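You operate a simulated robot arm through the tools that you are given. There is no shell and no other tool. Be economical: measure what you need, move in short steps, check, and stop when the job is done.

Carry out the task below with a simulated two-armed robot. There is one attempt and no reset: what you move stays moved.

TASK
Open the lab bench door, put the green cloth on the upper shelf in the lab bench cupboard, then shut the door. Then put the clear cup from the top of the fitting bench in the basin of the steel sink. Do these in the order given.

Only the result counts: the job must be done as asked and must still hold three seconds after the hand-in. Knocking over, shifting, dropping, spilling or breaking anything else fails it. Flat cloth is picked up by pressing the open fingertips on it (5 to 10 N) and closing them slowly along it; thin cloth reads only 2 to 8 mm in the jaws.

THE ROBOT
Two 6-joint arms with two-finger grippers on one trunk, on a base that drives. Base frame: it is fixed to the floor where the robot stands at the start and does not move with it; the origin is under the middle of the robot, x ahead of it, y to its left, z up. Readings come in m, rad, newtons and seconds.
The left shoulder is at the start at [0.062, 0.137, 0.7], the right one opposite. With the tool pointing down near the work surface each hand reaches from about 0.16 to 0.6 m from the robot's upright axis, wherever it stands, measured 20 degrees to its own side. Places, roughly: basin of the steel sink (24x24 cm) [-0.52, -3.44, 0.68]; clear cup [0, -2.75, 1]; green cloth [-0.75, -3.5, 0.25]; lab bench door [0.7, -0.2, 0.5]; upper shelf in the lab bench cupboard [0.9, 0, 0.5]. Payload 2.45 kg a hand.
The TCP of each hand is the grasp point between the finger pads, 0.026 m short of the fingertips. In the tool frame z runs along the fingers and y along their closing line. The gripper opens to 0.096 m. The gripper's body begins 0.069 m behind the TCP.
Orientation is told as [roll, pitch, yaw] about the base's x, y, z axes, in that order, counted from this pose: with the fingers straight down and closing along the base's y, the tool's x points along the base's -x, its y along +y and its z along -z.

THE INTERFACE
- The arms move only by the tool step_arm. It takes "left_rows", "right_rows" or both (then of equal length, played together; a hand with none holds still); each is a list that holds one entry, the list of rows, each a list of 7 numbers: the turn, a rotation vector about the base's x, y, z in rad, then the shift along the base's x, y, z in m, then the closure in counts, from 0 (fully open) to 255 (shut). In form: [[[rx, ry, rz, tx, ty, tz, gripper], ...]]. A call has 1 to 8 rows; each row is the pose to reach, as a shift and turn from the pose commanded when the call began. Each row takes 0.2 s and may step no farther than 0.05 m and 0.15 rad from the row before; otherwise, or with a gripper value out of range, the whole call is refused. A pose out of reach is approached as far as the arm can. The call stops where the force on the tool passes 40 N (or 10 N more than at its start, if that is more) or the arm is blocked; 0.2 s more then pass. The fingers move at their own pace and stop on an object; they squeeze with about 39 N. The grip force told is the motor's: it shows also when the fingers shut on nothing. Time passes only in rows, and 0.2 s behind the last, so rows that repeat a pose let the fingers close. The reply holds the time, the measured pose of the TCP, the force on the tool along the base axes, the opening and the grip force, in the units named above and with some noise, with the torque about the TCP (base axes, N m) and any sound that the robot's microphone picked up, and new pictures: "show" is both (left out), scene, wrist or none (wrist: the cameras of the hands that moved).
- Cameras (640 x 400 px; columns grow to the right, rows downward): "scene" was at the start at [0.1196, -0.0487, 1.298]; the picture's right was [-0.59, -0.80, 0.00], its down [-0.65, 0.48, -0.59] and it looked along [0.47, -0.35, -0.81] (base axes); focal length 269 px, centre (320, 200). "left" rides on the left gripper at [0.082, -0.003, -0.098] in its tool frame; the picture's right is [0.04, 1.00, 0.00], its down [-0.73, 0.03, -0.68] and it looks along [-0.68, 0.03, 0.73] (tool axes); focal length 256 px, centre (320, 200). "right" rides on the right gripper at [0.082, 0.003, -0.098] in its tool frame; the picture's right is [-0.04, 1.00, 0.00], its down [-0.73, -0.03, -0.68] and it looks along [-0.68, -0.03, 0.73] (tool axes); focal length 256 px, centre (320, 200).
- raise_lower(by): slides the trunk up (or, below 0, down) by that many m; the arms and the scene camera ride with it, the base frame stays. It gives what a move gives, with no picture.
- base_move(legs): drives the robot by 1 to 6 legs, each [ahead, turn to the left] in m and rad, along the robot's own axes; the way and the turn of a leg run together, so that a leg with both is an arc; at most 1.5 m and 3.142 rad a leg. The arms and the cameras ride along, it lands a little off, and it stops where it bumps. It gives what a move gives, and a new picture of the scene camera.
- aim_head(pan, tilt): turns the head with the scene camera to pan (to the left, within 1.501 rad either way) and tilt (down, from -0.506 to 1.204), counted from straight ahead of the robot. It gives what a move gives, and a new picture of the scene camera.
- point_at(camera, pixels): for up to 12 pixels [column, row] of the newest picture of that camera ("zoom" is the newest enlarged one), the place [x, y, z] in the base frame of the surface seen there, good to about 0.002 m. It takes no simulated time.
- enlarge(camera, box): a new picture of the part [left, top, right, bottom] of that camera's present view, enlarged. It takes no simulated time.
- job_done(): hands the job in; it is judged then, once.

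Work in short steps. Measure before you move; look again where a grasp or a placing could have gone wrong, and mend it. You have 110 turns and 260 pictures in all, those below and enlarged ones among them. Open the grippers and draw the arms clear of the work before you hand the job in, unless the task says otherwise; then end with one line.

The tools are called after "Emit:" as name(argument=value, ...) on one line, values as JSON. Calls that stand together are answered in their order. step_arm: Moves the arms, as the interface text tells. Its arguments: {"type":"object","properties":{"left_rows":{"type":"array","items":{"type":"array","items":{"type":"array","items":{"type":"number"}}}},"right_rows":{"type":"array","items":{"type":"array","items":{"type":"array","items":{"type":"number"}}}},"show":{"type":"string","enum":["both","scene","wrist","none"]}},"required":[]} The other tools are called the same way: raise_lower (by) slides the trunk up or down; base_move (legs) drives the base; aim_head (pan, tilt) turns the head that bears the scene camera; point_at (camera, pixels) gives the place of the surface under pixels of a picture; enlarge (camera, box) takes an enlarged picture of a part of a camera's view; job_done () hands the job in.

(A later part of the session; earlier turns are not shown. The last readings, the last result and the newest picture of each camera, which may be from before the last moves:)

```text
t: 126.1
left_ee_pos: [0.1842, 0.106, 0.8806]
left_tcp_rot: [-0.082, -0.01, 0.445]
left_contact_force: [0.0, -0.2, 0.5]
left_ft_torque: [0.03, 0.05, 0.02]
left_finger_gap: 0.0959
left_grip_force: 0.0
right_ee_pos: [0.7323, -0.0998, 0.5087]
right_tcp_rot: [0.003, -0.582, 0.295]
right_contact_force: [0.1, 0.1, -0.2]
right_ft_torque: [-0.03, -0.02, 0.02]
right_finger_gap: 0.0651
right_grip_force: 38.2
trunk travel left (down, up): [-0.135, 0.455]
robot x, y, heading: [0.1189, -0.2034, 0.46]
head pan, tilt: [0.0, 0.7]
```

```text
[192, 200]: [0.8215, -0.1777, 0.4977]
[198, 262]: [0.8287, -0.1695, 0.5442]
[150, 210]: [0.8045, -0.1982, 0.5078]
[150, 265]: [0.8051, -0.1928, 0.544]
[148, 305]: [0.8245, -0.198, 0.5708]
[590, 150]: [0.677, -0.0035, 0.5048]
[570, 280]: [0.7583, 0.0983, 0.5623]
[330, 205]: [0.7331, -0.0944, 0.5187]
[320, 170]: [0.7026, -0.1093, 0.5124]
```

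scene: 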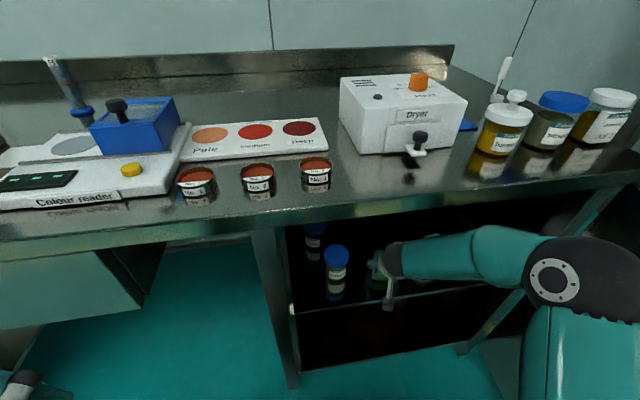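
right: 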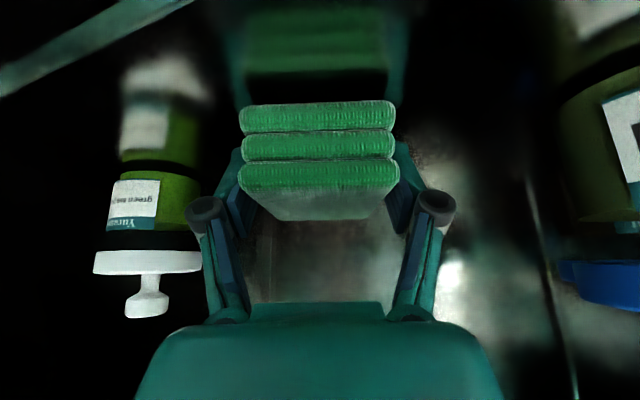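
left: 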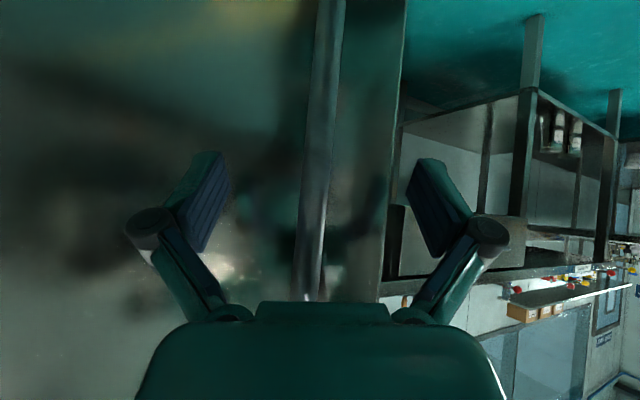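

Clearance is sufficient (jar 9.5 cm to the side and further ahead). I lower to contact and open.

Emit:
step_arm(right_rows=[[[0, 0, 0, -0.003, 0.008, -0.003, 255], [0, 0, 0, -0.003, 0.008, -0.005, 255], [0, 0, 0, -0.003, 0.008, -0.005, 80], [0, 0, 0, -0.003, 0.008, -0.005, 40], [0, 0, 0, -0.003, 0.008, -0.005, 0], [0, 0, 0, -0.003, 0.008, -0.005, 0]]], show="wrist")

```text
t: 127.5
left_ee_pos: [0.184, 0.1059, 0.8822]
left_tcp_rot: [-0.081, -0.008, 0.443]
left_contact_force: [0.9, 0.5, 0.7]
left_ft_torque: [-0.01, -0.01, 0.01]
left_finger_gap: 0.0959
left_grip_force: 0.2
right_ee_pos: [0.7309, -0.0919, 0.5034]
right_tcp_rot: [0.0, -0.585, 0.295]
right_contact_force: [0.1, -0.3, 0.7]
right_ft_torque: [0.01, 0.01, 0.02]
right_finger_gap: 0.0961
right_grip_force: 0.0
trunk travel left (down, up): [-0.135, 0.455]
robot x, y, heading: [0.1205, -0.204, 0.466]
head pan, tilt: [0.0, 0.7]
```

right: 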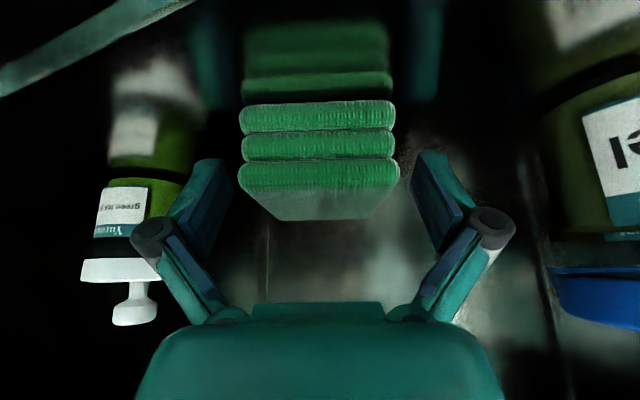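

Released; cloth sits flat. I raise slightly and withdraw horizontally, then look.

Emit:
step_arm(right_rows=[[[0, 0, 0, -0.012, -0.004, 0.02, 0], [0, 0, 0, -0.035, -0.011, 0.05, 0], [0, 0, 0, -0.07, -0.02, 0.07, 0], [0, 0, 0, -0.107, -0.025, 0.08, 0]]], show="wrist")

Emit:
base_move(legs=[[-0.34, 0]])

```text
t: 128.5
left_ee_pos: [0.1836, 0.1074, 0.8822]
left_tcp_rot: [-0.082, -0.009, 0.445]
left_contact_force: [0.3, 0.2, -0.3]
left_ft_torque: [-0.01, -0.03, 0.0]
left_finger_gap: 0.0959
left_grip_force: 0.0
right_ee_pos: [0.6229, -0.1174, 0.5832]
right_tcp_rot: [-0.001, -0.583, 0.294]
right_contact_force: [0.6, 1.1, 0.3]
right_ft_torque: [0.0, -0.01, 0.0]
right_finger_gap: 0.0961
right_grip_force: 0.0
trunk travel left (down, up): [-0.135, 0.455]
robot x, y, heading: [0.1165, -0.2007, 0.467]
head pan, tilt: [0.0, 0.7]
```

right: 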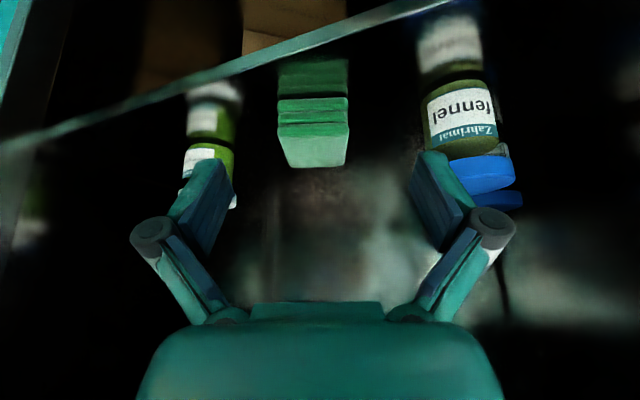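

```text
t: 130.8
left_ee_pos: [-0.1259, -0.0471, 0.8819]
left_tcp_rot: [-0.082, -0.01, 0.446]
left_contact_force: [0.6, 0.1, -0.2]
left_ft_torque: [-0.01, 0.0, 0.0]
left_finger_gap: 0.096
left_grip_force: 0.1
right_ee_pos: [0.3149, -0.2707, 0.5842]
right_tcp_rot: [0.0, -0.584, 0.296]
right_contact_force: [-0.1, 0.2, 0.6]
right_ft_torque: [0.0, 0.05, 0.02]
right_finger_gap: 0.096
right_grip_force: 0.0
trunk travel left (down, up): [-0.135, 0.455]
robot x, y, heading: [-0.1883, -0.3593, 0.468]
head pan, tilt: [0.0, 0.7]
```

scene: 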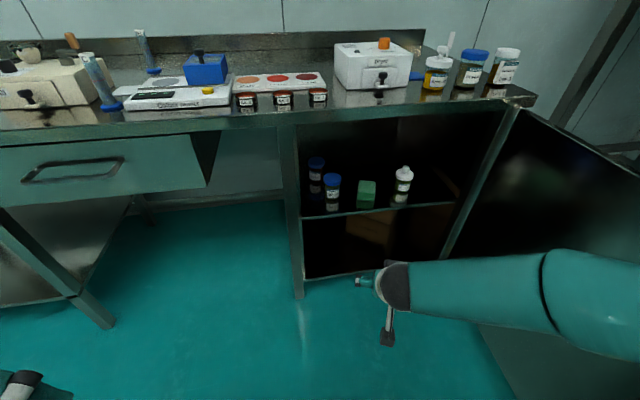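

Cloth sits on the shelf at (367,193). To shut the door I must push from its outer side; I close the right fist and drive around past the door's edge.

Emit:
step_arm(right_rows=[[[0, 0, 0, 0, 0, 0, 150], [0, 0, 0, 0, 0, 0, 255], [0, 0, 0, 0, 0, 0, 255]]], show="none")

Emit:
base_move(legs=[[-0.05, 0], [0, -0.6], [0, -0.3]])

Emit:
base_move(legs=[[0, -0.5], [0, -0.46], [0.55, 0]])

```text
t: 131.6
left_ee_pos: [-0.1251, -0.0478, 0.8827]
left_tcp_rot: [-0.08, -0.008, 0.447]
left_contact_force: [0.1, -0.2, 0.3]
left_ft_torque: [0.0, 0.01, 0.0]
left_finger_gap: 0.0963
left_grip_force: 0.1
right_ee_pos: [0.3157, -0.2708, 0.5832]
right_tcp_rot: [0.0, -0.587, 0.297]
right_contact_force: [-0.1, -0.6, 0.3]
right_ft_torque: [0.04, 0.01, -0.01]
right_finger_gap: 0.0
right_grip_force: 16.6
trunk travel left (down, up): [-0.135, 0.455]
robot x, y, heading: [-0.1895, -0.3601, 0.466]
head pan, tilt: [0.0, 0.7]
```

```text
t: 135.4
left_ee_pos: [0.0509, -0.2367, 0.8805]
left_tcp_rot: [-0.082, -0.01, -0.448]
left_contact_force: [0.1, -0.8, 0.5]
left_ft_torque: [-0.01, 0.0, 0.01]
left_finger_gap: 0.0961
left_grip_force: 0.1
right_ee_pos: [0.1514, -0.7201, 0.5844]
right_tcp_rot: [0.002, -0.584, -0.599]
right_contact_force: [0.0, -0.6, 0.2]
right_ft_torque: [-0.05, 0.02, 0.0]
right_finger_gap: 0.0002
right_grip_force: 28.5
trunk travel left (down, up): [-0.135, 0.455]
robot x, y, heading: [-0.2242, -0.3616, -0.43]
head pan, tilt: [0.0, 0.7]
```

scene: 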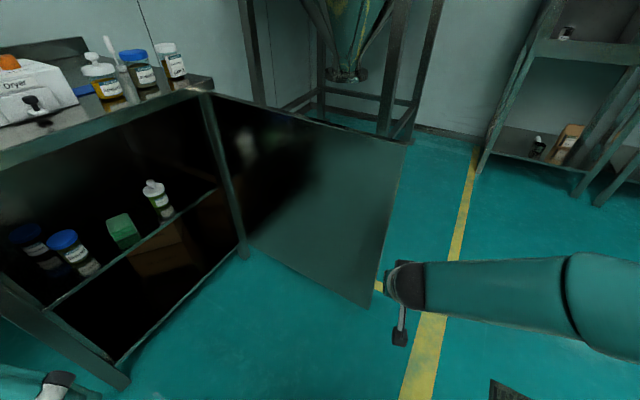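

```text
t: 139.4
left_ee_pos: [0.0373, -0.5315, 0.8839]
left_tcp_rot: [-0.08, -0.008, -1.418]
left_contact_force: [-0.4, -0.5, -0.6]
left_ft_torque: [-0.01, 0.03, 0.01]
left_finger_gap: 0.096
left_grip_force: 0.1
right_ee_pos: [-0.3057, -0.8885, 0.5852]
right_tcp_rot: [-0.001, -0.585, -1.567]
right_contact_force: [0.1, 0.7, 0.1]
right_ft_torque: [0.0, 0.0, 0.01]
right_finger_gap: 0.0
right_grip_force: 28.5
trunk travel left (down, up): [-0.135, 0.455]
robot x, y, heading: [-0.1941, -0.3744, -1.427]
head pan, tilt: [0.0, 0.7]
stopped in leg 3: the robot was blocked; the commanded pose is now the measured one
```

scene: 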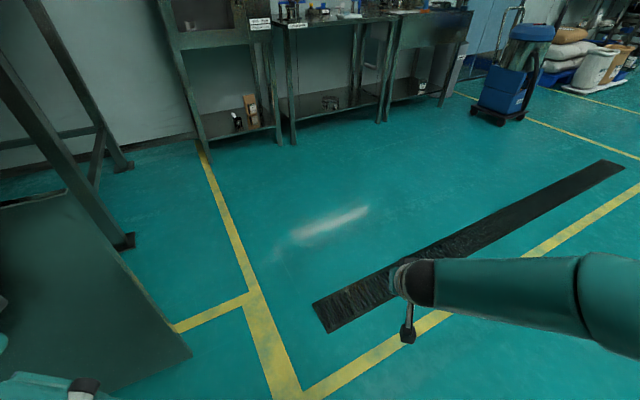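

Stopped before driving. The way ahead is free floor; I drive forward now in one leg, then turn left in pieces.

Emit:
base_move(legs=[[0.55, 0]])

Emit:
base_move(legs=[[0, 0.5], [0, 0.4]])

```text
t: 142.6
left_ee_pos: [0.1147, -1.0753, 0.8848]
left_tcp_rot: [-0.08, -0.007, -1.418]
left_contact_force: [0.0, -0.1, 0.0]
left_ft_torque: [0.02, -0.03, -0.02]
left_finger_gap: 0.096
left_grip_force: 0.0
right_ee_pos: [-0.2278, -1.4339, 0.5856]
right_tcp_rot: [-0.002, -0.585, -1.569]
right_contact_force: [-0.3, -0.1, -0.1]
right_ft_torque: [-0.03, 0.02, 0.0]
right_finger_gap: 0.0003
right_grip_force: 28.7
trunk travel left (down, up): [-0.135, 0.455]
robot x, y, heading: [-0.1128, -0.9117, -1.427]
head pan, tilt: [0.0, 0.7]
```

scene: 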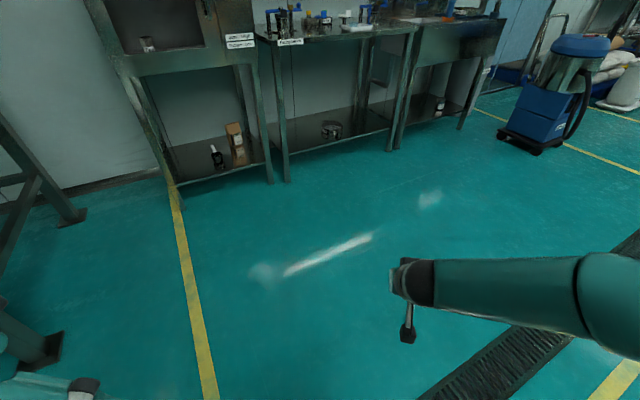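

```text
t: 145.9
left_ee_pos: [0.1484, -0.8326, 0.8836]
left_tcp_rot: [-0.08, -0.007, -0.516]
left_contact_force: [-0.4, 0.4, -0.1]
left_ft_torque: [0.0, 0.01, -0.01]
left_finger_gap: 0.0959
left_grip_force: 0.1
right_ee_pos: [0.2146, -1.3214, 0.5858]
right_tcp_rot: [0.0, -0.583, -0.668]
right_contact_force: [0.2, 0.5, -0.4]
right_ft_torque: [0.0, -0.02, 0.0]
right_finger_gap: 0.0
right_grip_force: 28.2
trunk travel left (down, up): [-0.135, 0.455]
robot x, y, heading: [-0.1324, -0.9357, -0.524]
head pan, tilt: [0.0, 0.7]
```

scene: 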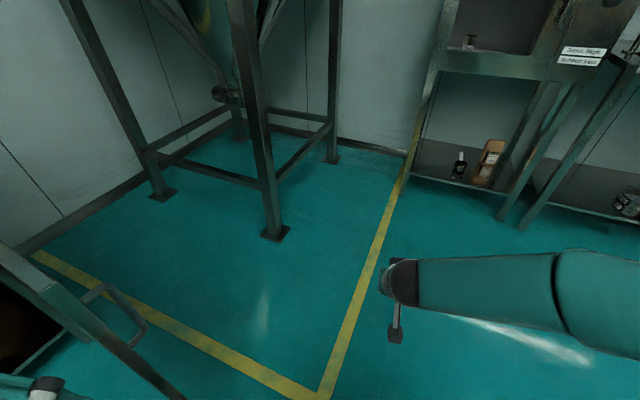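

The door with its handle is at the left (110,310). I measure door edge, handle, and hopper leg.

Emit:
point_at(camera="scene", pixels=[[275, 232], [160, 190], [120, 320], [50, 280], [130, 350], [180, 395], [100, 290], [145, 330]])

Emit:
aim_head(pan=0.6, tilt=0.8)

```text
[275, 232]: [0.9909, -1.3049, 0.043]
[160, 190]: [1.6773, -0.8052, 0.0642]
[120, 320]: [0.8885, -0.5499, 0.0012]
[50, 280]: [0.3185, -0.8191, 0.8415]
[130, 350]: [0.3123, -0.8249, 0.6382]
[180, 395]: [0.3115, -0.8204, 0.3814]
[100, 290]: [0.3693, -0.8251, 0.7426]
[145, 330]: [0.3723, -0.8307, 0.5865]
```

```text
t: 146.9
left_ee_pos: [0.1479, -0.8324, 0.8839]
left_tcp_rot: [-0.082, -0.007, -0.517]
left_contact_force: [1.2, 0.0, 0.4]
left_ft_torque: [0.03, -0.02, -0.01]
left_finger_gap: 0.0959
left_grip_force: 0.1
right_ee_pos: [0.2162, -1.3217, 0.5859]
right_tcp_rot: [0.0, -0.584, -0.665]
right_contact_force: [0.0, -0.3, 0.9]
right_ft_torque: [0.0, 0.01, 0.02]
right_finger_gap: 0.0
right_grip_force: 28.9
trunk travel left (down, up): [-0.135, 0.455]
robot x, y, heading: [-0.1314, -0.9329, -0.526]
head pan, tilt: [0.6, 0.799]
```

scene: 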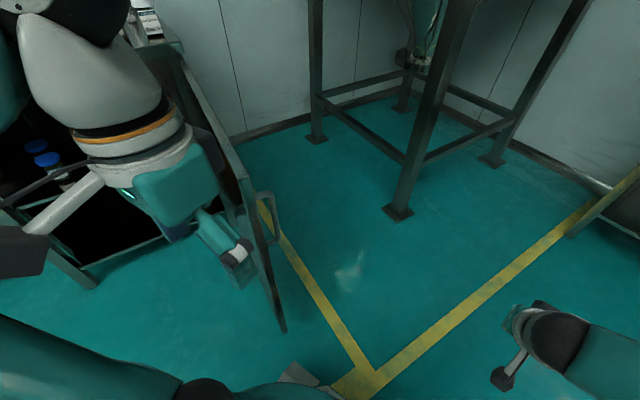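

Door edge is at (0.312,-0.82), handle at (0.37,-0.83), hopper leg at (0.99,-1.30). I go to about (0.2,-1.42) outside the door and turn to heading ~1.6, to push it with the right fist.

Emit:
base_move(legs=[[0, -0.448], [0.585, 0]])

Emit:
base_move(legs=[[0, 0.45], [0, 0.45]])

Emit:
base_move(legs=[[0, 0.45], [0, 0.45]])

```text
t: 151.7
left_ee_pos: [0.495, -1.4481, 0.8826]
left_tcp_rot: [-0.08, -0.008, -0.963]
left_contact_force: [0.4, 0.8, -0.2]
left_ft_torque: [-0.02, -0.01, 0.0]
left_finger_gap: 0.096
left_grip_force: 0.1
right_ee_pos: [0.346, -1.9194, 0.5869]
right_tcp_rot: [-0.001, -0.586, -1.114]
right_contact_force: [0.0, -0.9, -0.8]
right_ft_torque: [0.0, 0.03, -0.01]
right_finger_gap: 0.0
right_grip_force: 28.7
trunk travel left (down, up): [-0.135, 0.455]
robot x, y, heading: [0.1928, -1.4218, -0.966]
head pan, tilt: [0.6, 0.799]
```

scene: 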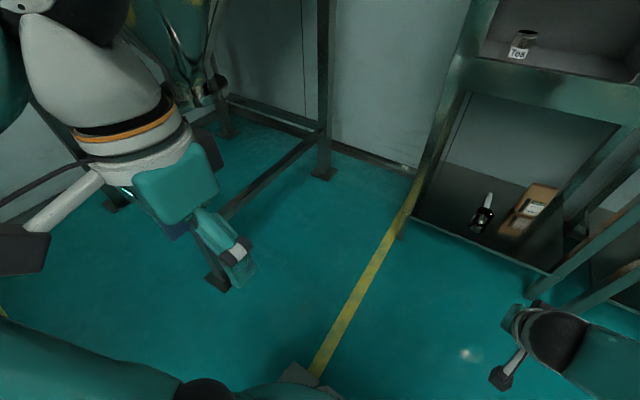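

```text
t: 155.0
left_ee_pos: [0.4033, -1.2035, 0.881]
left_tcp_rot: [-0.084, -0.011, -0.06]
left_contact_force: [-0.4, -0.9, 0.0]
left_ft_torque: [0.06, -0.04, 0.01]
left_finger_gap: 0.0961
left_grip_force: 0.0
right_ee_pos: [0.6774, -1.6129, 0.5876]
right_tcp_rot: [0.001, -0.585, -0.213]
right_contact_force: [-0.3, 0.5, 0.4]
right_ft_torque: [0.02, 0.01, 0.02]
right_finger_gap: 0.0001
right_grip_force: 28.8
trunk travel left (down, up): [-0.135, 0.455]
robot x, y, heading: [0.197, -1.4443, -0.072]
head pan, tilt: [0.6, 0.799]
```

scene: 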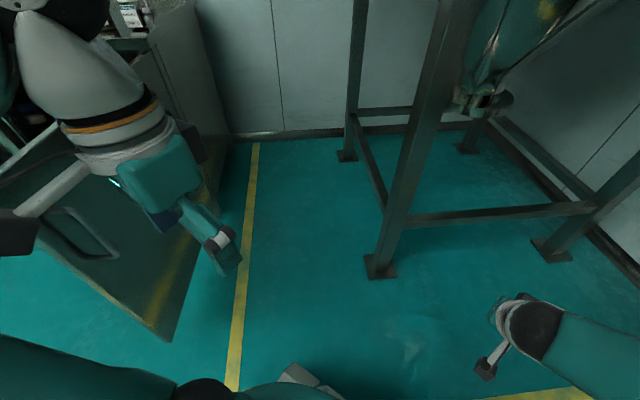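

```text
t: 158.3
left_ee_pos: [0.1454, -1.1279, 0.8818]
left_tcp_rot: [-0.085, -0.016, 0.815]
left_contact_force: [-0.2, 0.3, 0.0]
left_ft_torque: [0.01, 0.05, -0.01]
left_finger_gap: 0.0958
left_grip_force: 0.0
right_ee_pos: [0.6338, -1.1809, 0.5885]
right_tcp_rot: [0.003, -0.587, 0.662]
right_contact_force: [-0.3, 0.5, 0.1]
right_ft_torque: [0.02, 0.0, -0.05]
right_finger_gap: 0.0
right_grip_force: 28.3
trunk travel left (down, up): [-0.135, 0.455]
robot x, y, heading: [0.2104, -1.4588, 0.8]
head pan, tilt: [0.6, 0.799]
stopped in leg 2: the robot was blocked; the commanded pose is now the measured one
```

scene: 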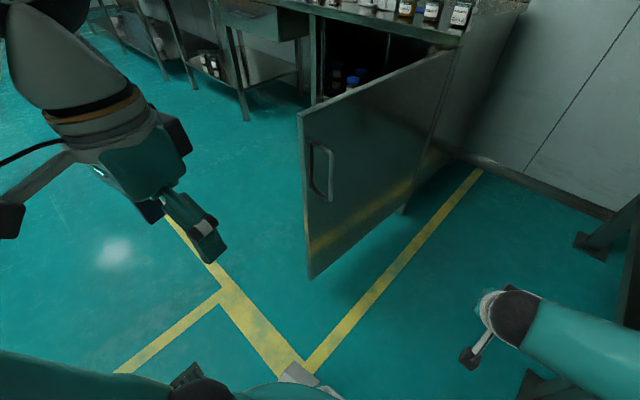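

The door is clearly in view from outside. I finish the turn to ~1.55 so the fist faces the door.

Emit:
base_move(legs=[[0, 0.4], [0, 0.35]])

Emit:
aim_head(pan=-0.1, tilt=0.7)

```text
t: 161.6
left_ee_pos: [-0.0665, -1.2639, 0.8828]
left_tcp_rot: [-0.085, -0.014, 1.574]
left_contact_force: [0.6, 0.4, -0.1]
left_ft_torque: [0.03, -0.05, 0.01]
left_finger_gap: 0.0959
left_grip_force: 0.1
right_ee_pos: [0.3263, -0.9639, 0.5881]
right_tcp_rot: [0.001, -0.585, 1.42]
right_contact_force: [0.0, -0.4, -0.1]
right_ft_torque: [-0.02, 0.04, -0.02]
right_finger_gap: 0.0001
right_grip_force: 28.1
trunk travel left (down, up): [-0.135, 0.455]
robot x, y, heading: [0.2299, -1.4557, 1.562]
head pan, tilt: [0.6, 0.799]
stopped in leg 2: the robot was blocked; the commanded pose is now the measured one
```

scene: 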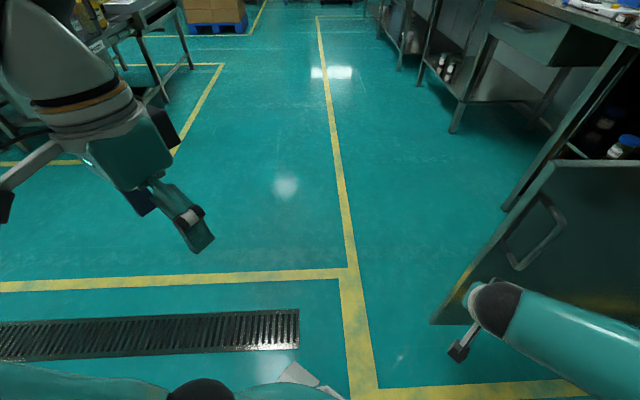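

```text
t: 162.7
left_ee_pos: [-0.0642, -1.2629, 0.8829]
left_tcp_rot: [-0.087, -0.015, 1.573]
left_contact_force: [-0.6, -0.5, 0.1]
left_ft_torque: [-0.03, 0.01, 0.01]
left_finger_gap: 0.0959
left_grip_force: 0.1
right_ee_pos: [0.3265, -0.964, 0.5893]
right_tcp_rot: [0.002, -0.584, 1.421]
right_contact_force: [0.4, -0.8, 0.5]
right_ft_torque: [0.01, -0.01, 0.01]
right_finger_gap: 0.0
right_grip_force: 28.9
trunk travel left (down, up): [-0.135, 0.455]
robot x, y, heading: [0.2297, -1.461, 1.56]
head pan, tilt: [-0.099, 0.7]
```

scene: 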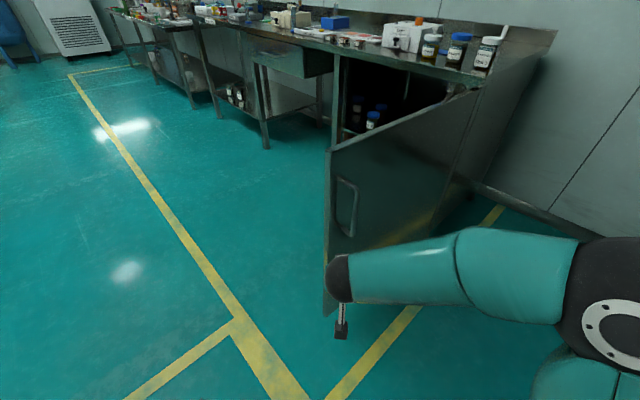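

The fist is ~14 cm from the door, in line with its edge. I turn slightly right and push forward in short legs.

Emit:
base_move(legs=[[0, -0.09], [0.12, 0], [0.1, 0], [0.1, 0], [0.1, 0], [0.1, 0]])

```text
t: 167.5
left_ee_pos: [0.0064, -0.7205, 0.8829]
left_tcp_rot: [-0.086, -0.017, 1.482]
left_contact_force: [0.5, -0.1, 0.1]
left_ft_torque: [-0.01, -0.04, 0.01]
left_finger_gap: 0.096
left_grip_force: 0.0
right_ee_pos: [0.4239, -0.4566, 0.5885]
right_tcp_rot: [0.0, -0.585, 1.328]
right_contact_force: [-0.2, -0.5, 0.1]
right_ft_torque: [-0.01, 0.02, -0.02]
right_finger_gap: 0.0
right_grip_force: 28.8
trunk travel left (down, up): [-0.135, 0.455]
robot x, y, heading: [0.2827, -0.943, 1.466]
head pan, tilt: [-0.099, 0.7]
```

scene: 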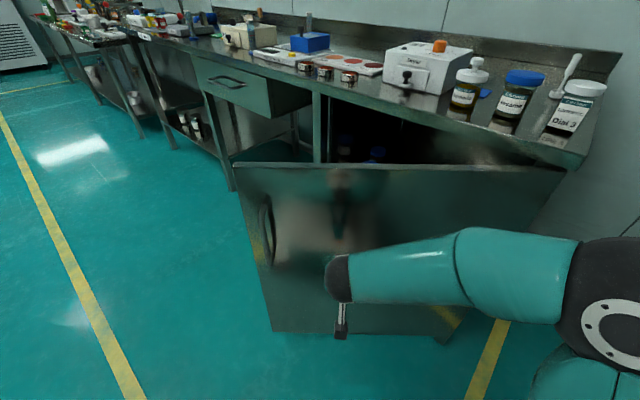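

Door closing nicely (~50° left). I push another 0.2 m, checking where the elbow is.

Emit:
base_move(legs=[[0.1, 0], [0.1, 0]])

Emit:
point_at(camera="scene", pixels=[[610, 310], [580, 260], [340, 280], [500, 250], [300, 200], [250, 180], [270, 235]])

```text
t: 169.4
left_ee_pos: [0.0264, -0.52, 0.8836]
left_tcp_rot: [-0.085, -0.015, 1.482]
left_contact_force: [0.5, 0.6, 0.0]
left_ft_torque: [0.04, 0.04, 0.05]
left_finger_gap: 0.0959
left_grip_force: 0.1
right_ee_pos: [0.4442, -0.2566, 0.589]
right_tcp_rot: [0.001, -0.585, 1.331]
right_contact_force: [-0.5, 0.2, 0.7]
right_ft_torque: [0.0, 0.02, 0.04]
right_finger_gap: 0.0
right_grip_force: 28.4
trunk travel left (down, up): [-0.135, 0.455]
robot x, y, heading: [0.3005, -0.7416, 1.469]
head pan, tilt: [-0.099, 0.7]
```

scene: 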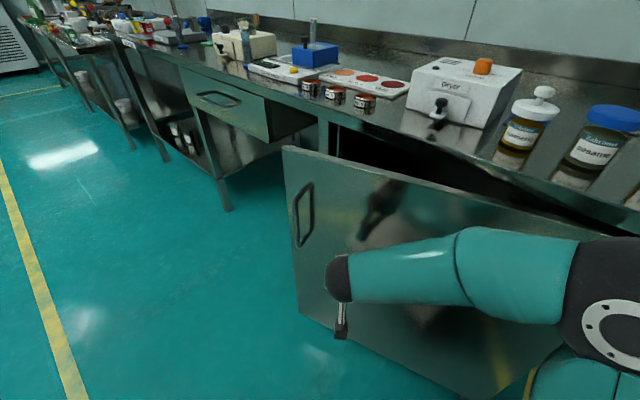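

```text
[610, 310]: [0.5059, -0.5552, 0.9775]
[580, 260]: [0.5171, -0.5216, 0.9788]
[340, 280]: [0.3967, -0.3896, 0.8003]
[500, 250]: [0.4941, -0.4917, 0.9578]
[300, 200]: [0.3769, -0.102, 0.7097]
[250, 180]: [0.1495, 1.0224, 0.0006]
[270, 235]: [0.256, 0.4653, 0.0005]
```

Elbow clearance is fine. I push another 0.12 m, then back off to re-aim for the final push.

Emit:
base_move(legs=[[0.12, 0], [-0.2, 0]])

```text
t: 171.9
left_ee_pos: [0.0192, -0.5989, 0.8836]
left_tcp_rot: [-0.086, -0.017, 1.482]
left_contact_force: [-0.4, 0.2, -0.2]
left_ft_torque: [-0.01, 0.03, 0.01]
left_finger_gap: 0.0958
left_grip_force: 0.0
right_ee_pos: [0.4353, -0.3377, 0.5898]
right_tcp_rot: [-0.001, -0.584, 1.329]
right_contact_force: [-0.4, 0.8, 0.0]
right_ft_torque: [-0.01, -0.03, 0.02]
right_finger_gap: 0.0002
right_grip_force: 29.2
trunk travel left (down, up): [-0.135, 0.455]
robot x, y, heading: [0.2945, -0.8239, 1.474]
head pan, tilt: [-0.099, 0.7]
```

scene: 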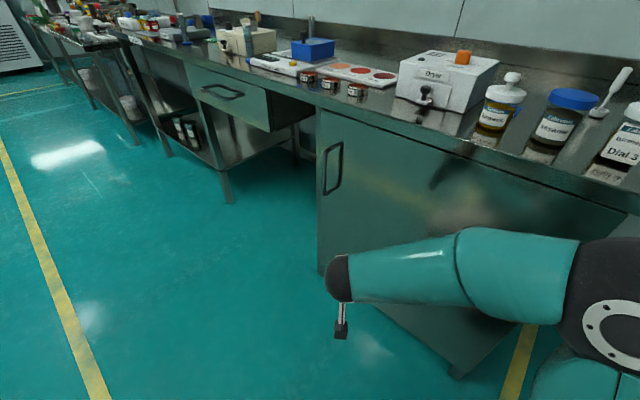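

The door seems closed or almost. I check it closely.

Emit:
enlarge(camera="scene", box=[280, 70, 460, 290])

Emit:
point_at(camera="scene", pixels=[[322, 120], [330, 150], [325, 220], [380, 180], [450, 200], [560, 220], [332, 165], [340, 150], [315, 150]])

```text
1.82 times, centred on (370, 180) of scene
```

zoom: 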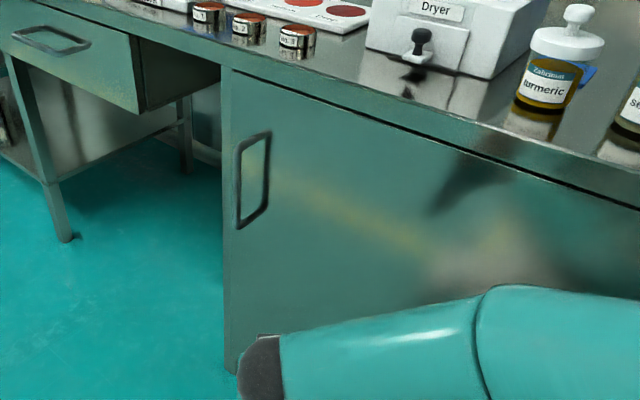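

```text
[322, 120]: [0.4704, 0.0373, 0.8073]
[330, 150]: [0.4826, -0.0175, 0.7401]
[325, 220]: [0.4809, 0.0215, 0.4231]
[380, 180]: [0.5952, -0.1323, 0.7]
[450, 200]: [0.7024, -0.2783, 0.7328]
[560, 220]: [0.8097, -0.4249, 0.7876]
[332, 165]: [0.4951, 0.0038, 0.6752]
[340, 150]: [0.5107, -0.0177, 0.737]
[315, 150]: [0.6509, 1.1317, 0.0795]
```

Door is fully closed (face within 1 mm of its original plane). Now I back away and turn toward the fitting bench.

Emit:
base_move(legs=[[-0.2, 0], [0, -0.566], [-0.62, 0], [-0.62, 0]])

Emit:
base_move(legs=[[0, -0.45], [0, -0.45]])

Emit:
base_move(legs=[[0, -0.5], [0, -0.5]])

```text
t: 181.4
left_ee_pos: [-0.6019, -1.6534, 0.8828]
left_tcp_rot: [-0.087, -0.017, 0.917]
left_contact_force: [0.4, 0.3, 0.1]
left_ft_torque: [0.02, -0.03, 0.0]
left_finger_gap: 0.096
left_grip_force: 0.0
right_ee_pos: [-0.1085, -1.658, 0.5895]
right_tcp_rot: [-0.001, -0.586, 0.762]
right_contact_force: [0.6, 0.2, 0.5]
right_ft_torque: [0.03, 0.03, -0.03]
right_finger_gap: 0.0
right_grip_force: 28.5
trunk travel left (down, up): [-0.135, 0.455]
robot x, y, heading: [-0.4894, -1.9935, 0.903]
head pan, tilt: [-0.099, 0.7]
```

scene: 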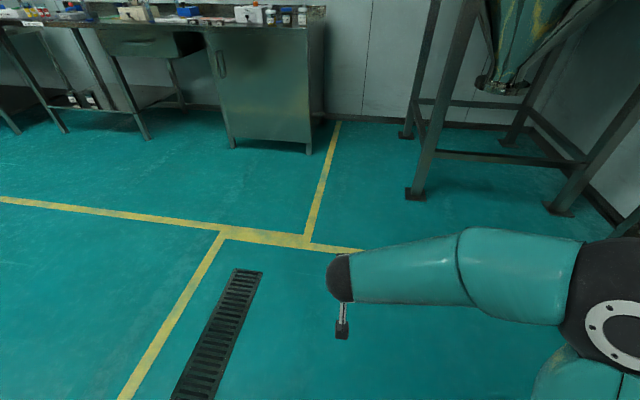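

```text
t: 184.8
left_ee_pos: [-0.2992, -1.6889, 0.8821]
left_tcp_rot: [-0.088, -0.017, 0.025]
left_contact_force: [0.1, 0.3, -0.4]
left_ft_torque: [0.02, 0.02, -0.04]
left_finger_gap: 0.0958
left_grip_force: 0.0
right_ee_pos: [0.0076, -2.0752, 0.5906]
right_tcp_rot: [0.002, -0.584, -0.126]
right_contact_force: [1.1, -0.7, -0.5]
right_ft_torque: [-0.02, 0.01, 0.01]
right_finger_gap: 0.0
right_grip_force: 28.8
trunk travel left (down, up): [-0.135, 0.455]
robot x, y, heading: [-0.4904, -1.9703, 0.009]
head pan, tilt: [-0.099, 0.7]
stopped in leg 2: the robot was blocked; the commanded pose is now the measured one
```

scene: 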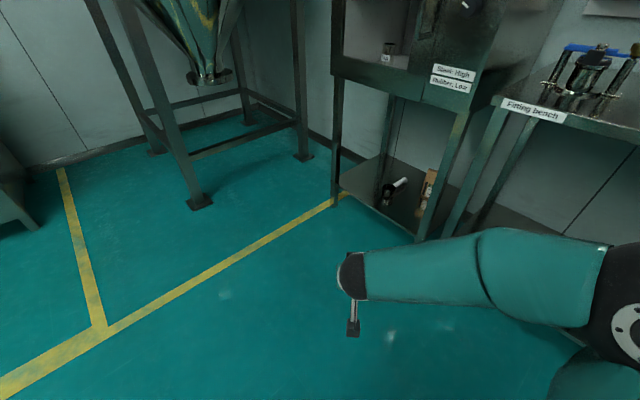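

```text
t: 188.2
left_ee_pos: [-0.1493, -1.9598, 0.884]
left_tcp_rot: [-0.087, -0.02, -0.909]
left_contact_force: [0.1, 1.1, -0.2]
left_ft_torque: [0.01, 0.0, 0.01]
left_finger_gap: 0.0958
left_grip_force: 0.0
right_ee_pos: [-0.2778, -2.4347, 0.5912]
right_tcp_rot: [0.003, -0.583, -1.066]
right_contact_force: [0.2, 0.1, 0.1]
right_ft_torque: [-0.01, 0.01, 0.01]
right_finger_gap: 0.0
right_grip_force: 28.4
trunk travel left (down, up): [-0.135, 0.455]
robot x, y, heading: [-0.4669, -1.9547, -0.922]
head pan, tilt: [-0.099, 0.7]
stopped in leg 2: the robot was blocked; the commanded pose is now the measured one
```

scene: 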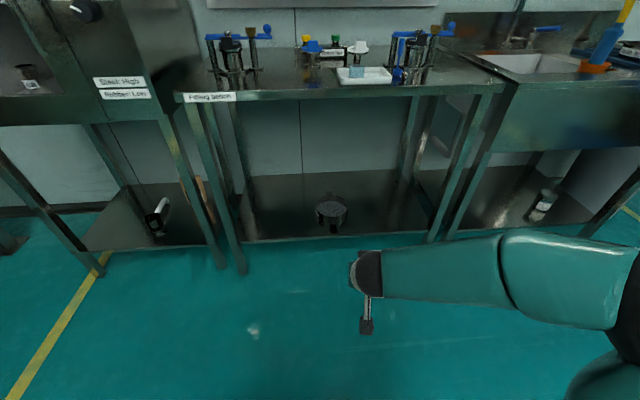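

The fitting bench is ahead with a white tray at (360,75). I raise the trunk and look closely for the clear cup.

Emit:
raise_lower(by=0.4)

Emit:
aim_head(pan=-0.1, tilt=0.55)

Emit:
enlarge(camera="scene", box=[180, 80, 500, 280])

```text
t: 192.0
left_ee_pos: [-0.1499, -1.9607, 1.2844]
left_tcp_rot: [-0.087, -0.017, -0.911]
left_contact_force: [0.3, 0.8, 0.1]
left_ft_torque: [0.0, 0.03, -0.02]
left_finger_gap: 0.0959
left_grip_force: 0.1
right_ee_pos: [-0.2777, -2.4337, 0.9902]
right_tcp_rot: [0.001, -0.583, -1.063]
right_contact_force: [-0.1, 0.2, -0.5]
right_ft_torque: [-0.01, 0.03, 0.02]
right_finger_gap: 0.0001
right_grip_force: 28.9
trunk travel left (down, up): [-0.535, 0.055]
robot x, y, heading: [-0.4664, -1.9514, -0.922]
head pan, tilt: [-0.099, 0.7]
```

```text
t: 192.7
left_ee_pos: [-0.1496, -1.9601, 1.2836]
left_tcp_rot: [-0.088, -0.017, -0.91]
left_contact_force: [-0.3, -0.2, -0.2]
left_ft_torque: [-0.04, -0.01, -0.01]
left_finger_gap: 0.096
left_grip_force: 0.0
right_ee_pos: [-0.2772, -2.436, 0.9914]
right_tcp_rot: [0.0, -0.584, -1.062]
right_contact_force: [0.6, -0.7, 0.7]
right_ft_torque: [-0.02, -0.01, -0.04]
right_finger_gap: 0.0
right_grip_force: 28.5
trunk travel left (down, up): [-0.535, 0.055]
robot x, y, heading: [-0.4678, -1.9544, -0.927]
head pan, tilt: [-0.099, 0.55]
```

scene: 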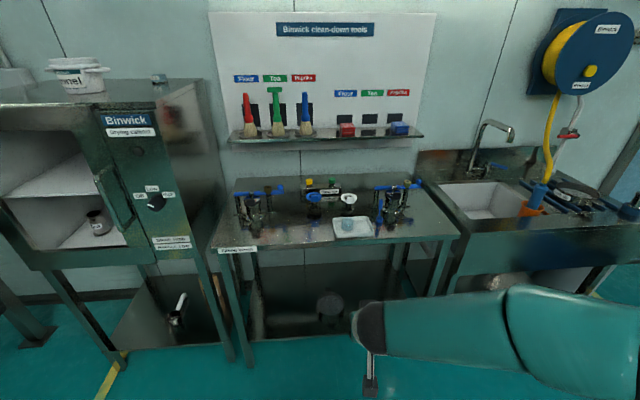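

```text
2.00 times, centred on (340, 180) of scene
```

zoom: 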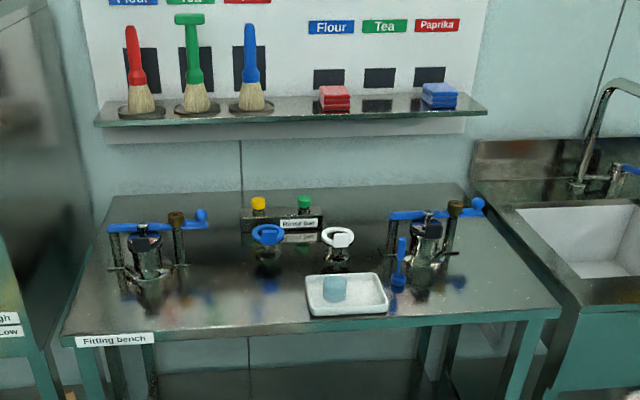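

The clear cup stands in the white tray at zoom (335,288). I measure it, the tray, and the basin.

Emit:
enlarge(camera="scene", box=[320, 190, 420, 250])

Emit:
point_at(camera="scene", pixels=[[348, 224], [348, 230], [340, 234], [370, 218], [340, 219], [372, 232], [350, 250], [490, 200], [470, 213], [510, 205], [460, 190], [500, 190]])

```text
6.40 times, centred on (370, 220) of scene
```

zoom: 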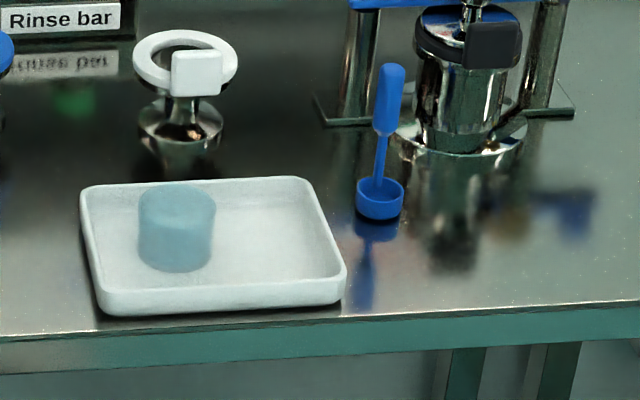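

```text
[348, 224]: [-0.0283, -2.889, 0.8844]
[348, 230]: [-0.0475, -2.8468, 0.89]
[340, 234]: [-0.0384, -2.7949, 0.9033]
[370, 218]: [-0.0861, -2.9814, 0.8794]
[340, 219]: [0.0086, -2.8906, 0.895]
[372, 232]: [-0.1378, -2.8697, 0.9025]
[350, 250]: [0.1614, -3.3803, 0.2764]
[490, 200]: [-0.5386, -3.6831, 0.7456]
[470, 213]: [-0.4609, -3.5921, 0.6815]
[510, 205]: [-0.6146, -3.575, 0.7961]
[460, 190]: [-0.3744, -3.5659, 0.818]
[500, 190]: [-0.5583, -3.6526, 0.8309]
```

I query pixels around the cup's base and sides in the enlarged view.

Emit:
point_at(camera="zoom", pixels=[[175, 268], [142, 260], [211, 260], [175, 250], [175, 200], [175, 225], [130, 265], [225, 265], [240, 230], [83, 200], [300, 182], [340, 290]])

```text
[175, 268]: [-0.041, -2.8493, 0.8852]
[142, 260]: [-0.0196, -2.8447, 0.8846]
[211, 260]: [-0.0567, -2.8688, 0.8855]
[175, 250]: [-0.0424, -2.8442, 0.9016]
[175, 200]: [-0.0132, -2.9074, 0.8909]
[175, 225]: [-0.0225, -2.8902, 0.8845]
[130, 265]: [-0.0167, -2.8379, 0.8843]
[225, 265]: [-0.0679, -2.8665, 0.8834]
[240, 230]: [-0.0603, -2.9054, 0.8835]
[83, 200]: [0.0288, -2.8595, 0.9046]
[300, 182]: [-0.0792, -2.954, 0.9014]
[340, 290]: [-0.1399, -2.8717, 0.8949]
```

Cup centre ≈(-0.031,-2.872), tray floor z 0.885, cup about 5 cm wide and ~4.5 cm tall. I turn the right hand tool-down, higher and retracted, jaws partly open, then drive up.

Emit:
step_arm(right_rows=[[[0.128, 0.071, 0, -0.01, 0.017, 0.02, 200], [0.256, 0.142, 0, -0.02, 0.034, 0.04, 100], [0.384, 0.213, 0, -0.03, 0.05, 0.06, 40], [0.511, 0.285, 0, -0.04, 0.065, 0.08, 40], [0.511, 0.285, 0, -0.04, 0.065, 0.1, 40]]], show="none")

Emit:
base_move(legs=[[0, -0.037], [0.5, 0]])

```text
t: 193.9
left_ee_pos: [-0.1494, -1.9596, 1.2833]
left_tcp_rot: [-0.087, -0.02, -0.909]
left_contact_force: [-0.5, 1.3, 0.9]
left_ft_torque: [-0.01, -0.02, -0.01]
left_finger_gap: 0.0963
left_grip_force: 0.2
right_ee_pos: [-0.317, -2.369, 1.0908]
right_tcp_rot: [0.001, 0.003, -1.063]
right_contact_force: [0.3, -0.1, 0.6]
right_ft_torque: [-0.03, 0.0, -0.03]
right_finger_gap: 0.0807
right_grip_force: 0.0
trunk travel left (down, up): [-0.535, 0.055]
robot x, y, heading: [-0.4668, -1.9522, -0.924]
head pan, tilt: [-0.099, 0.55]
```

```text
t: 197.3
left_ee_pos: [0.1358, -2.3826, 1.2838]
left_tcp_rot: [-0.087, -0.018, -0.951]
left_contact_force: [1.2, -0.4, 0.0]
left_ft_torque: [0.03, 0.04, -0.01]
left_finger_gap: 0.096
left_grip_force: 0.1
right_ee_pos: [-0.0484, -2.7858, 1.0902]
right_tcp_rot: [-0.001, 0.002, -1.106]
right_contact_force: [0.1, 0.3, -0.2]
right_ft_torque: [0.01, -0.01, -0.02]
right_finger_gap: 0.0809
right_grip_force: 0.0
trunk travel left (down, up): [-0.535, 0.055]
robot x, y, heading: [-0.1823, -2.3639, -0.962]
head pan, tilt: [-0.099, 0.55]
```

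scene: 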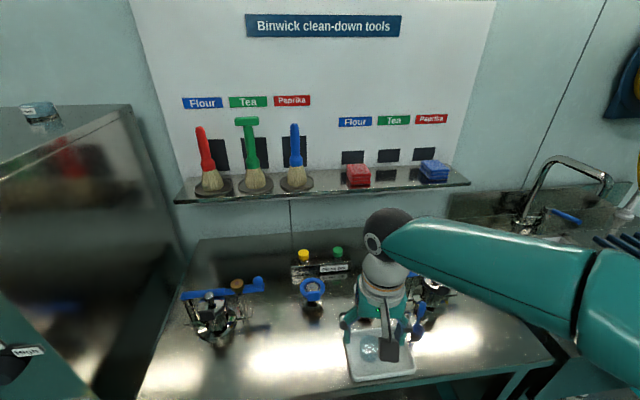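

The hand is near the tray. I check the right-hand camera for the cup.

Emit:
step_arm(right_rows=[[[0, 0, 0.05, 0.004, -0.02, -0.03, 40], [0, 0, 0.11, 0.008, -0.04, -0.05, 40]]], show="wrist")

```text
t: 197.9
left_ee_pos: [0.1348, -2.3831, 1.2838]
left_tcp_rot: [-0.09, -0.017, -0.951]
left_contact_force: [0.3, -0.2, -0.9]
left_ft_torque: [0.01, 0.04, -0.01]
left_finger_gap: 0.0963
left_grip_force: 0.2
right_ee_pos: [-0.0399, -2.8261, 1.0416]
right_tcp_rot: [0.0, 0.001, -0.992]
right_contact_force: [0.1, -1.1, 0.4]
right_ft_torque: [-0.01, 0.0, 0.03]
right_finger_gap: 0.081
right_grip_force: 0.1
trunk travel left (down, up): [-0.535, 0.055]
robot x, y, heading: [-0.1853, -2.3655, -0.96]
head pan, tilt: [-0.099, 0.55]
```

right: 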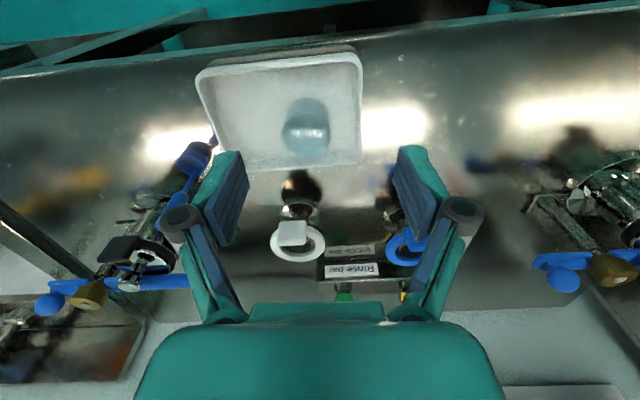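

The cup appears at (306,128). I measure points on it from this view.

Emit:
point_at(camera="right", pixels=[[306, 103], [285, 135], [329, 135], [306, 152], [306, 128], [308, 110], [215, 130], [355, 130]])

Emit:
enlarge(camera="right", box=[190, 40, 370, 180])

```text
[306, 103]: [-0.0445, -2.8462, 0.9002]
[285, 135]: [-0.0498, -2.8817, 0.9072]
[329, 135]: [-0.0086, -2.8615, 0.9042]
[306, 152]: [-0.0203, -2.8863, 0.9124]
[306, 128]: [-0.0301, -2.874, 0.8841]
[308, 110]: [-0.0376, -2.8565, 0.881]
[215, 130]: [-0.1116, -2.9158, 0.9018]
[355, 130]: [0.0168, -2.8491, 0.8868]
```

```text
2.86 times, centred on (280, 110) of right
```

zoom: 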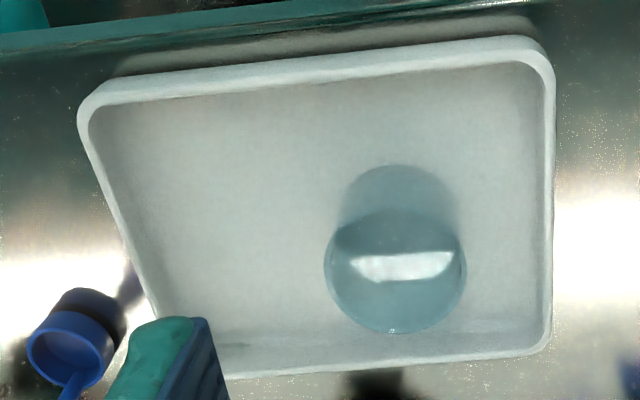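

Cup centre ≈(-0.031,-2.870), top z ≈0.915, diameter ≈47 mm; the tray wall is ~5 cm to its +y-tool side. I narrow the jaws to ~66 mm, move above it, and check.

Emit:
step_arm(right_rows=[[[0, 0, 0, 0.004, -0.022, -0.01, 80], [0, 0, 0, 0.0068, -0.0433, -0.03, 80], [0, 0, 0, 0.0068, -0.0433, -0.07, 80], [0, 0, 0, 0.0068, -0.0433, -0.09, 80]]], show="wrist")

Emit:
enlarge(camera="right", box=[200, 70, 440, 250])

```text
t: 198.9
left_ee_pos: [0.1351, -2.382, 1.2855]
left_tcp_rot: [-0.088, -0.017, -0.951]
left_contact_force: [-0.3, 0.7, 0.5]
left_ft_torque: [0.02, -0.01, 0.01]
left_finger_gap: 0.096
left_grip_force: 0.1
right_ee_pos: [-0.0325, -2.8679, 0.9508]
right_tcp_rot: [0.001, 0.003, -0.994]
right_contact_force: [0.1, -0.6, 1.0]
right_ft_torque: [-0.03, -0.01, 0.01]
right_finger_gap: 0.0659
right_grip_force: 0.1
trunk travel left (down, up): [-0.535, 0.055]
robot x, y, heading: [-0.1844, -2.3648, -0.967]
head pan, tilt: [-0.099, 0.55]
```

right: 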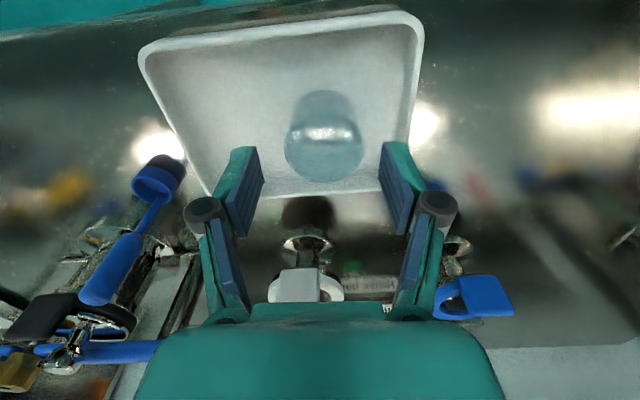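

```text
2.22 times, centred on (320, 160) of right
```

zoom: 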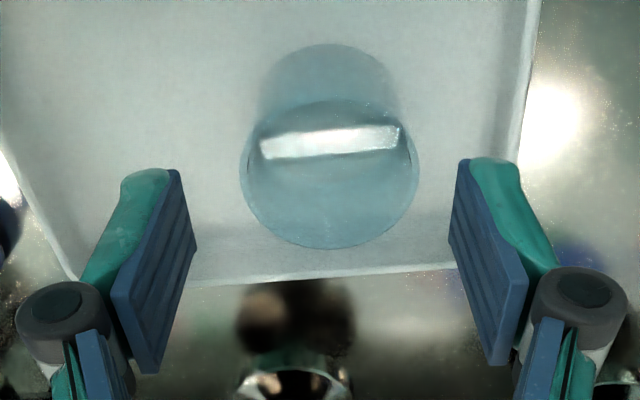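

Cup is centred between the jaws and the right wall is clear. I descend 33 mm with a 3 mm shift away from the tray wall.

Emit:
step_arm(right_rows=[[[0, 0, 0, -0.0025, -0.0016, -0.012, 80], [0, 0, 0, -0.0025, -0.0016, -0.024, 80], [0, 0, 0, -0.0025, -0.0016, -0.032, 80]]], show="wrist")

```text
t: 199.7
left_ee_pos: [0.1357, -2.3829, 1.2847]
left_tcp_rot: [-0.088, -0.019, -0.951]
left_contact_force: [-0.4, 0.1, -0.2]
left_ft_torque: [-0.01, -0.01, 0.06]
left_finger_gap: 0.0959
left_grip_force: 0.1
right_ee_pos: [-0.0373, -2.8695, 0.9198]
right_tcp_rot: [0.001, 0.002, -0.995]
right_contact_force: [0.6, -0.1, -1.2]
right_ft_torque: [0.0, -0.03, 0.0]
right_finger_gap: 0.0656
right_grip_force: 0.0
trunk travel left (down, up): [-0.535, 0.055]
robot x, y, heading: [-0.1823, -2.3623, -0.958]
head pan, tilt: [-0.099, 0.55]
```

right: 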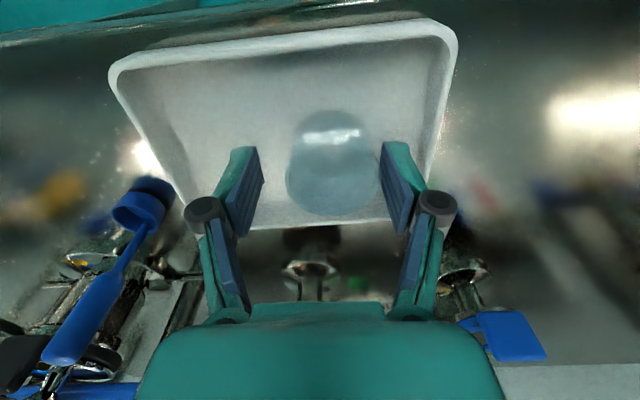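

The cup is ~5 mm toward the right finger. I shift 3 mm that way while closing gently to about its diameter.

Emit:
step_arm(right_rows=[[[0, 0, 0, 0.0025, 0.0016, 0, 95], [0, 0, 0, 0.0035, 0.0022, 0, 110], [0, 0, 0, 0.0035, 0.0022, 0, 125], [0, 0, 0, 0.0035, 0.0022, 0, 138], [0, 0, 0, 0.0035, 0.0022, 0, 145], [0, 0, 0, 0.0035, 0.0022, 0, 145]]], show="wrist")

```text
t: 201.1
left_ee_pos: [0.135, -2.3808, 1.2838]
left_tcp_rot: [-0.088, -0.017, -0.949]
left_contact_force: [0.4, -0.4, 0.5]
left_ft_torque: [-0.03, -0.02, 0.01]
left_finger_gap: 0.096
left_grip_force: 0.2
right_ee_pos: [-0.034, -2.8678, 0.9184]
right_tcp_rot: [0.0, -0.001, -0.994]
right_contact_force: [0.7, -0.2, 0.0]
right_ft_torque: [0.04, -0.03, 0.0]
right_finger_gap: 0.0458
right_grip_force: 39.0
trunk travel left (down, up): [-0.535, 0.055]
robot x, y, heading: [-0.1835, -2.362, -0.965]
head pan, tilt: [-0.099, 0.55]
```

right: 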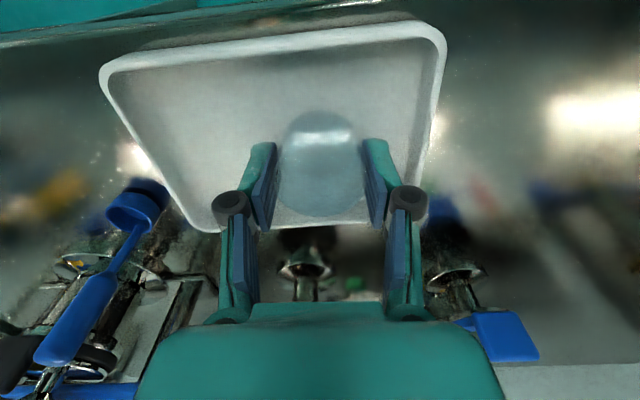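

Cup gripped (45.8 mm). I lift straight up 14 cm.

Emit:
step_arm(right_rows=[[[0, 0, 0, 0, 0, 0.02, 150], [0, 0, 0, 0, 0, 0.05, 150], [0, 0, 0, 0, 0, 0.08, 150], [0, 0, 0, 0, 0, 0.12, 150], [0, 0, 0, -0.005, 0.008, 0.16, 150]]])

```text
t: 202.3
left_ee_pos: [0.1336, -2.382, 1.284]
left_tcp_rot: [-0.088, -0.018, -0.95]
left_contact_force: [0.2, -0.5, 0.6]
left_ft_torque: [-0.02, -0.01, -0.01]
left_finger_gap: 0.0961
left_grip_force: 0.0
right_ee_pos: [-0.0394, -2.86, 1.0801]
right_tcp_rot: [0.001, 0.002, -0.995]
right_contact_force: [0.4, 0.4, -0.7]
right_ft_torque: [-0.01, 0.0, 0.0]
right_finger_gap: 0.0461
right_grip_force: 38.9
trunk travel left (down, up): [-0.535, 0.055]
robot x, y, heading: [-0.1866, -2.3685, -0.965]
head pan, tilt: [-0.099, 0.55]
```

scene: 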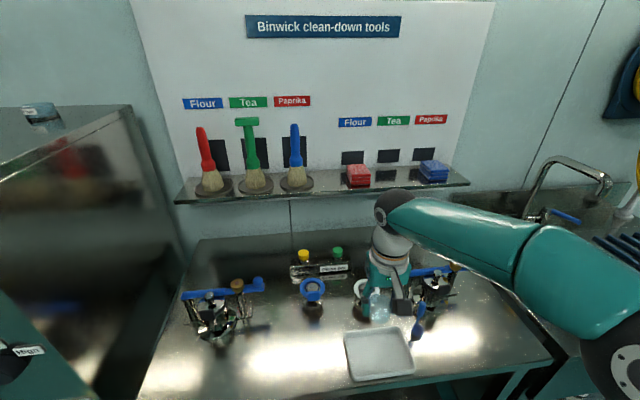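
right: 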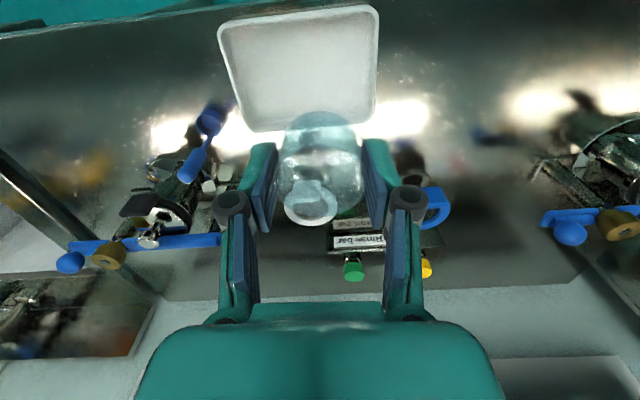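

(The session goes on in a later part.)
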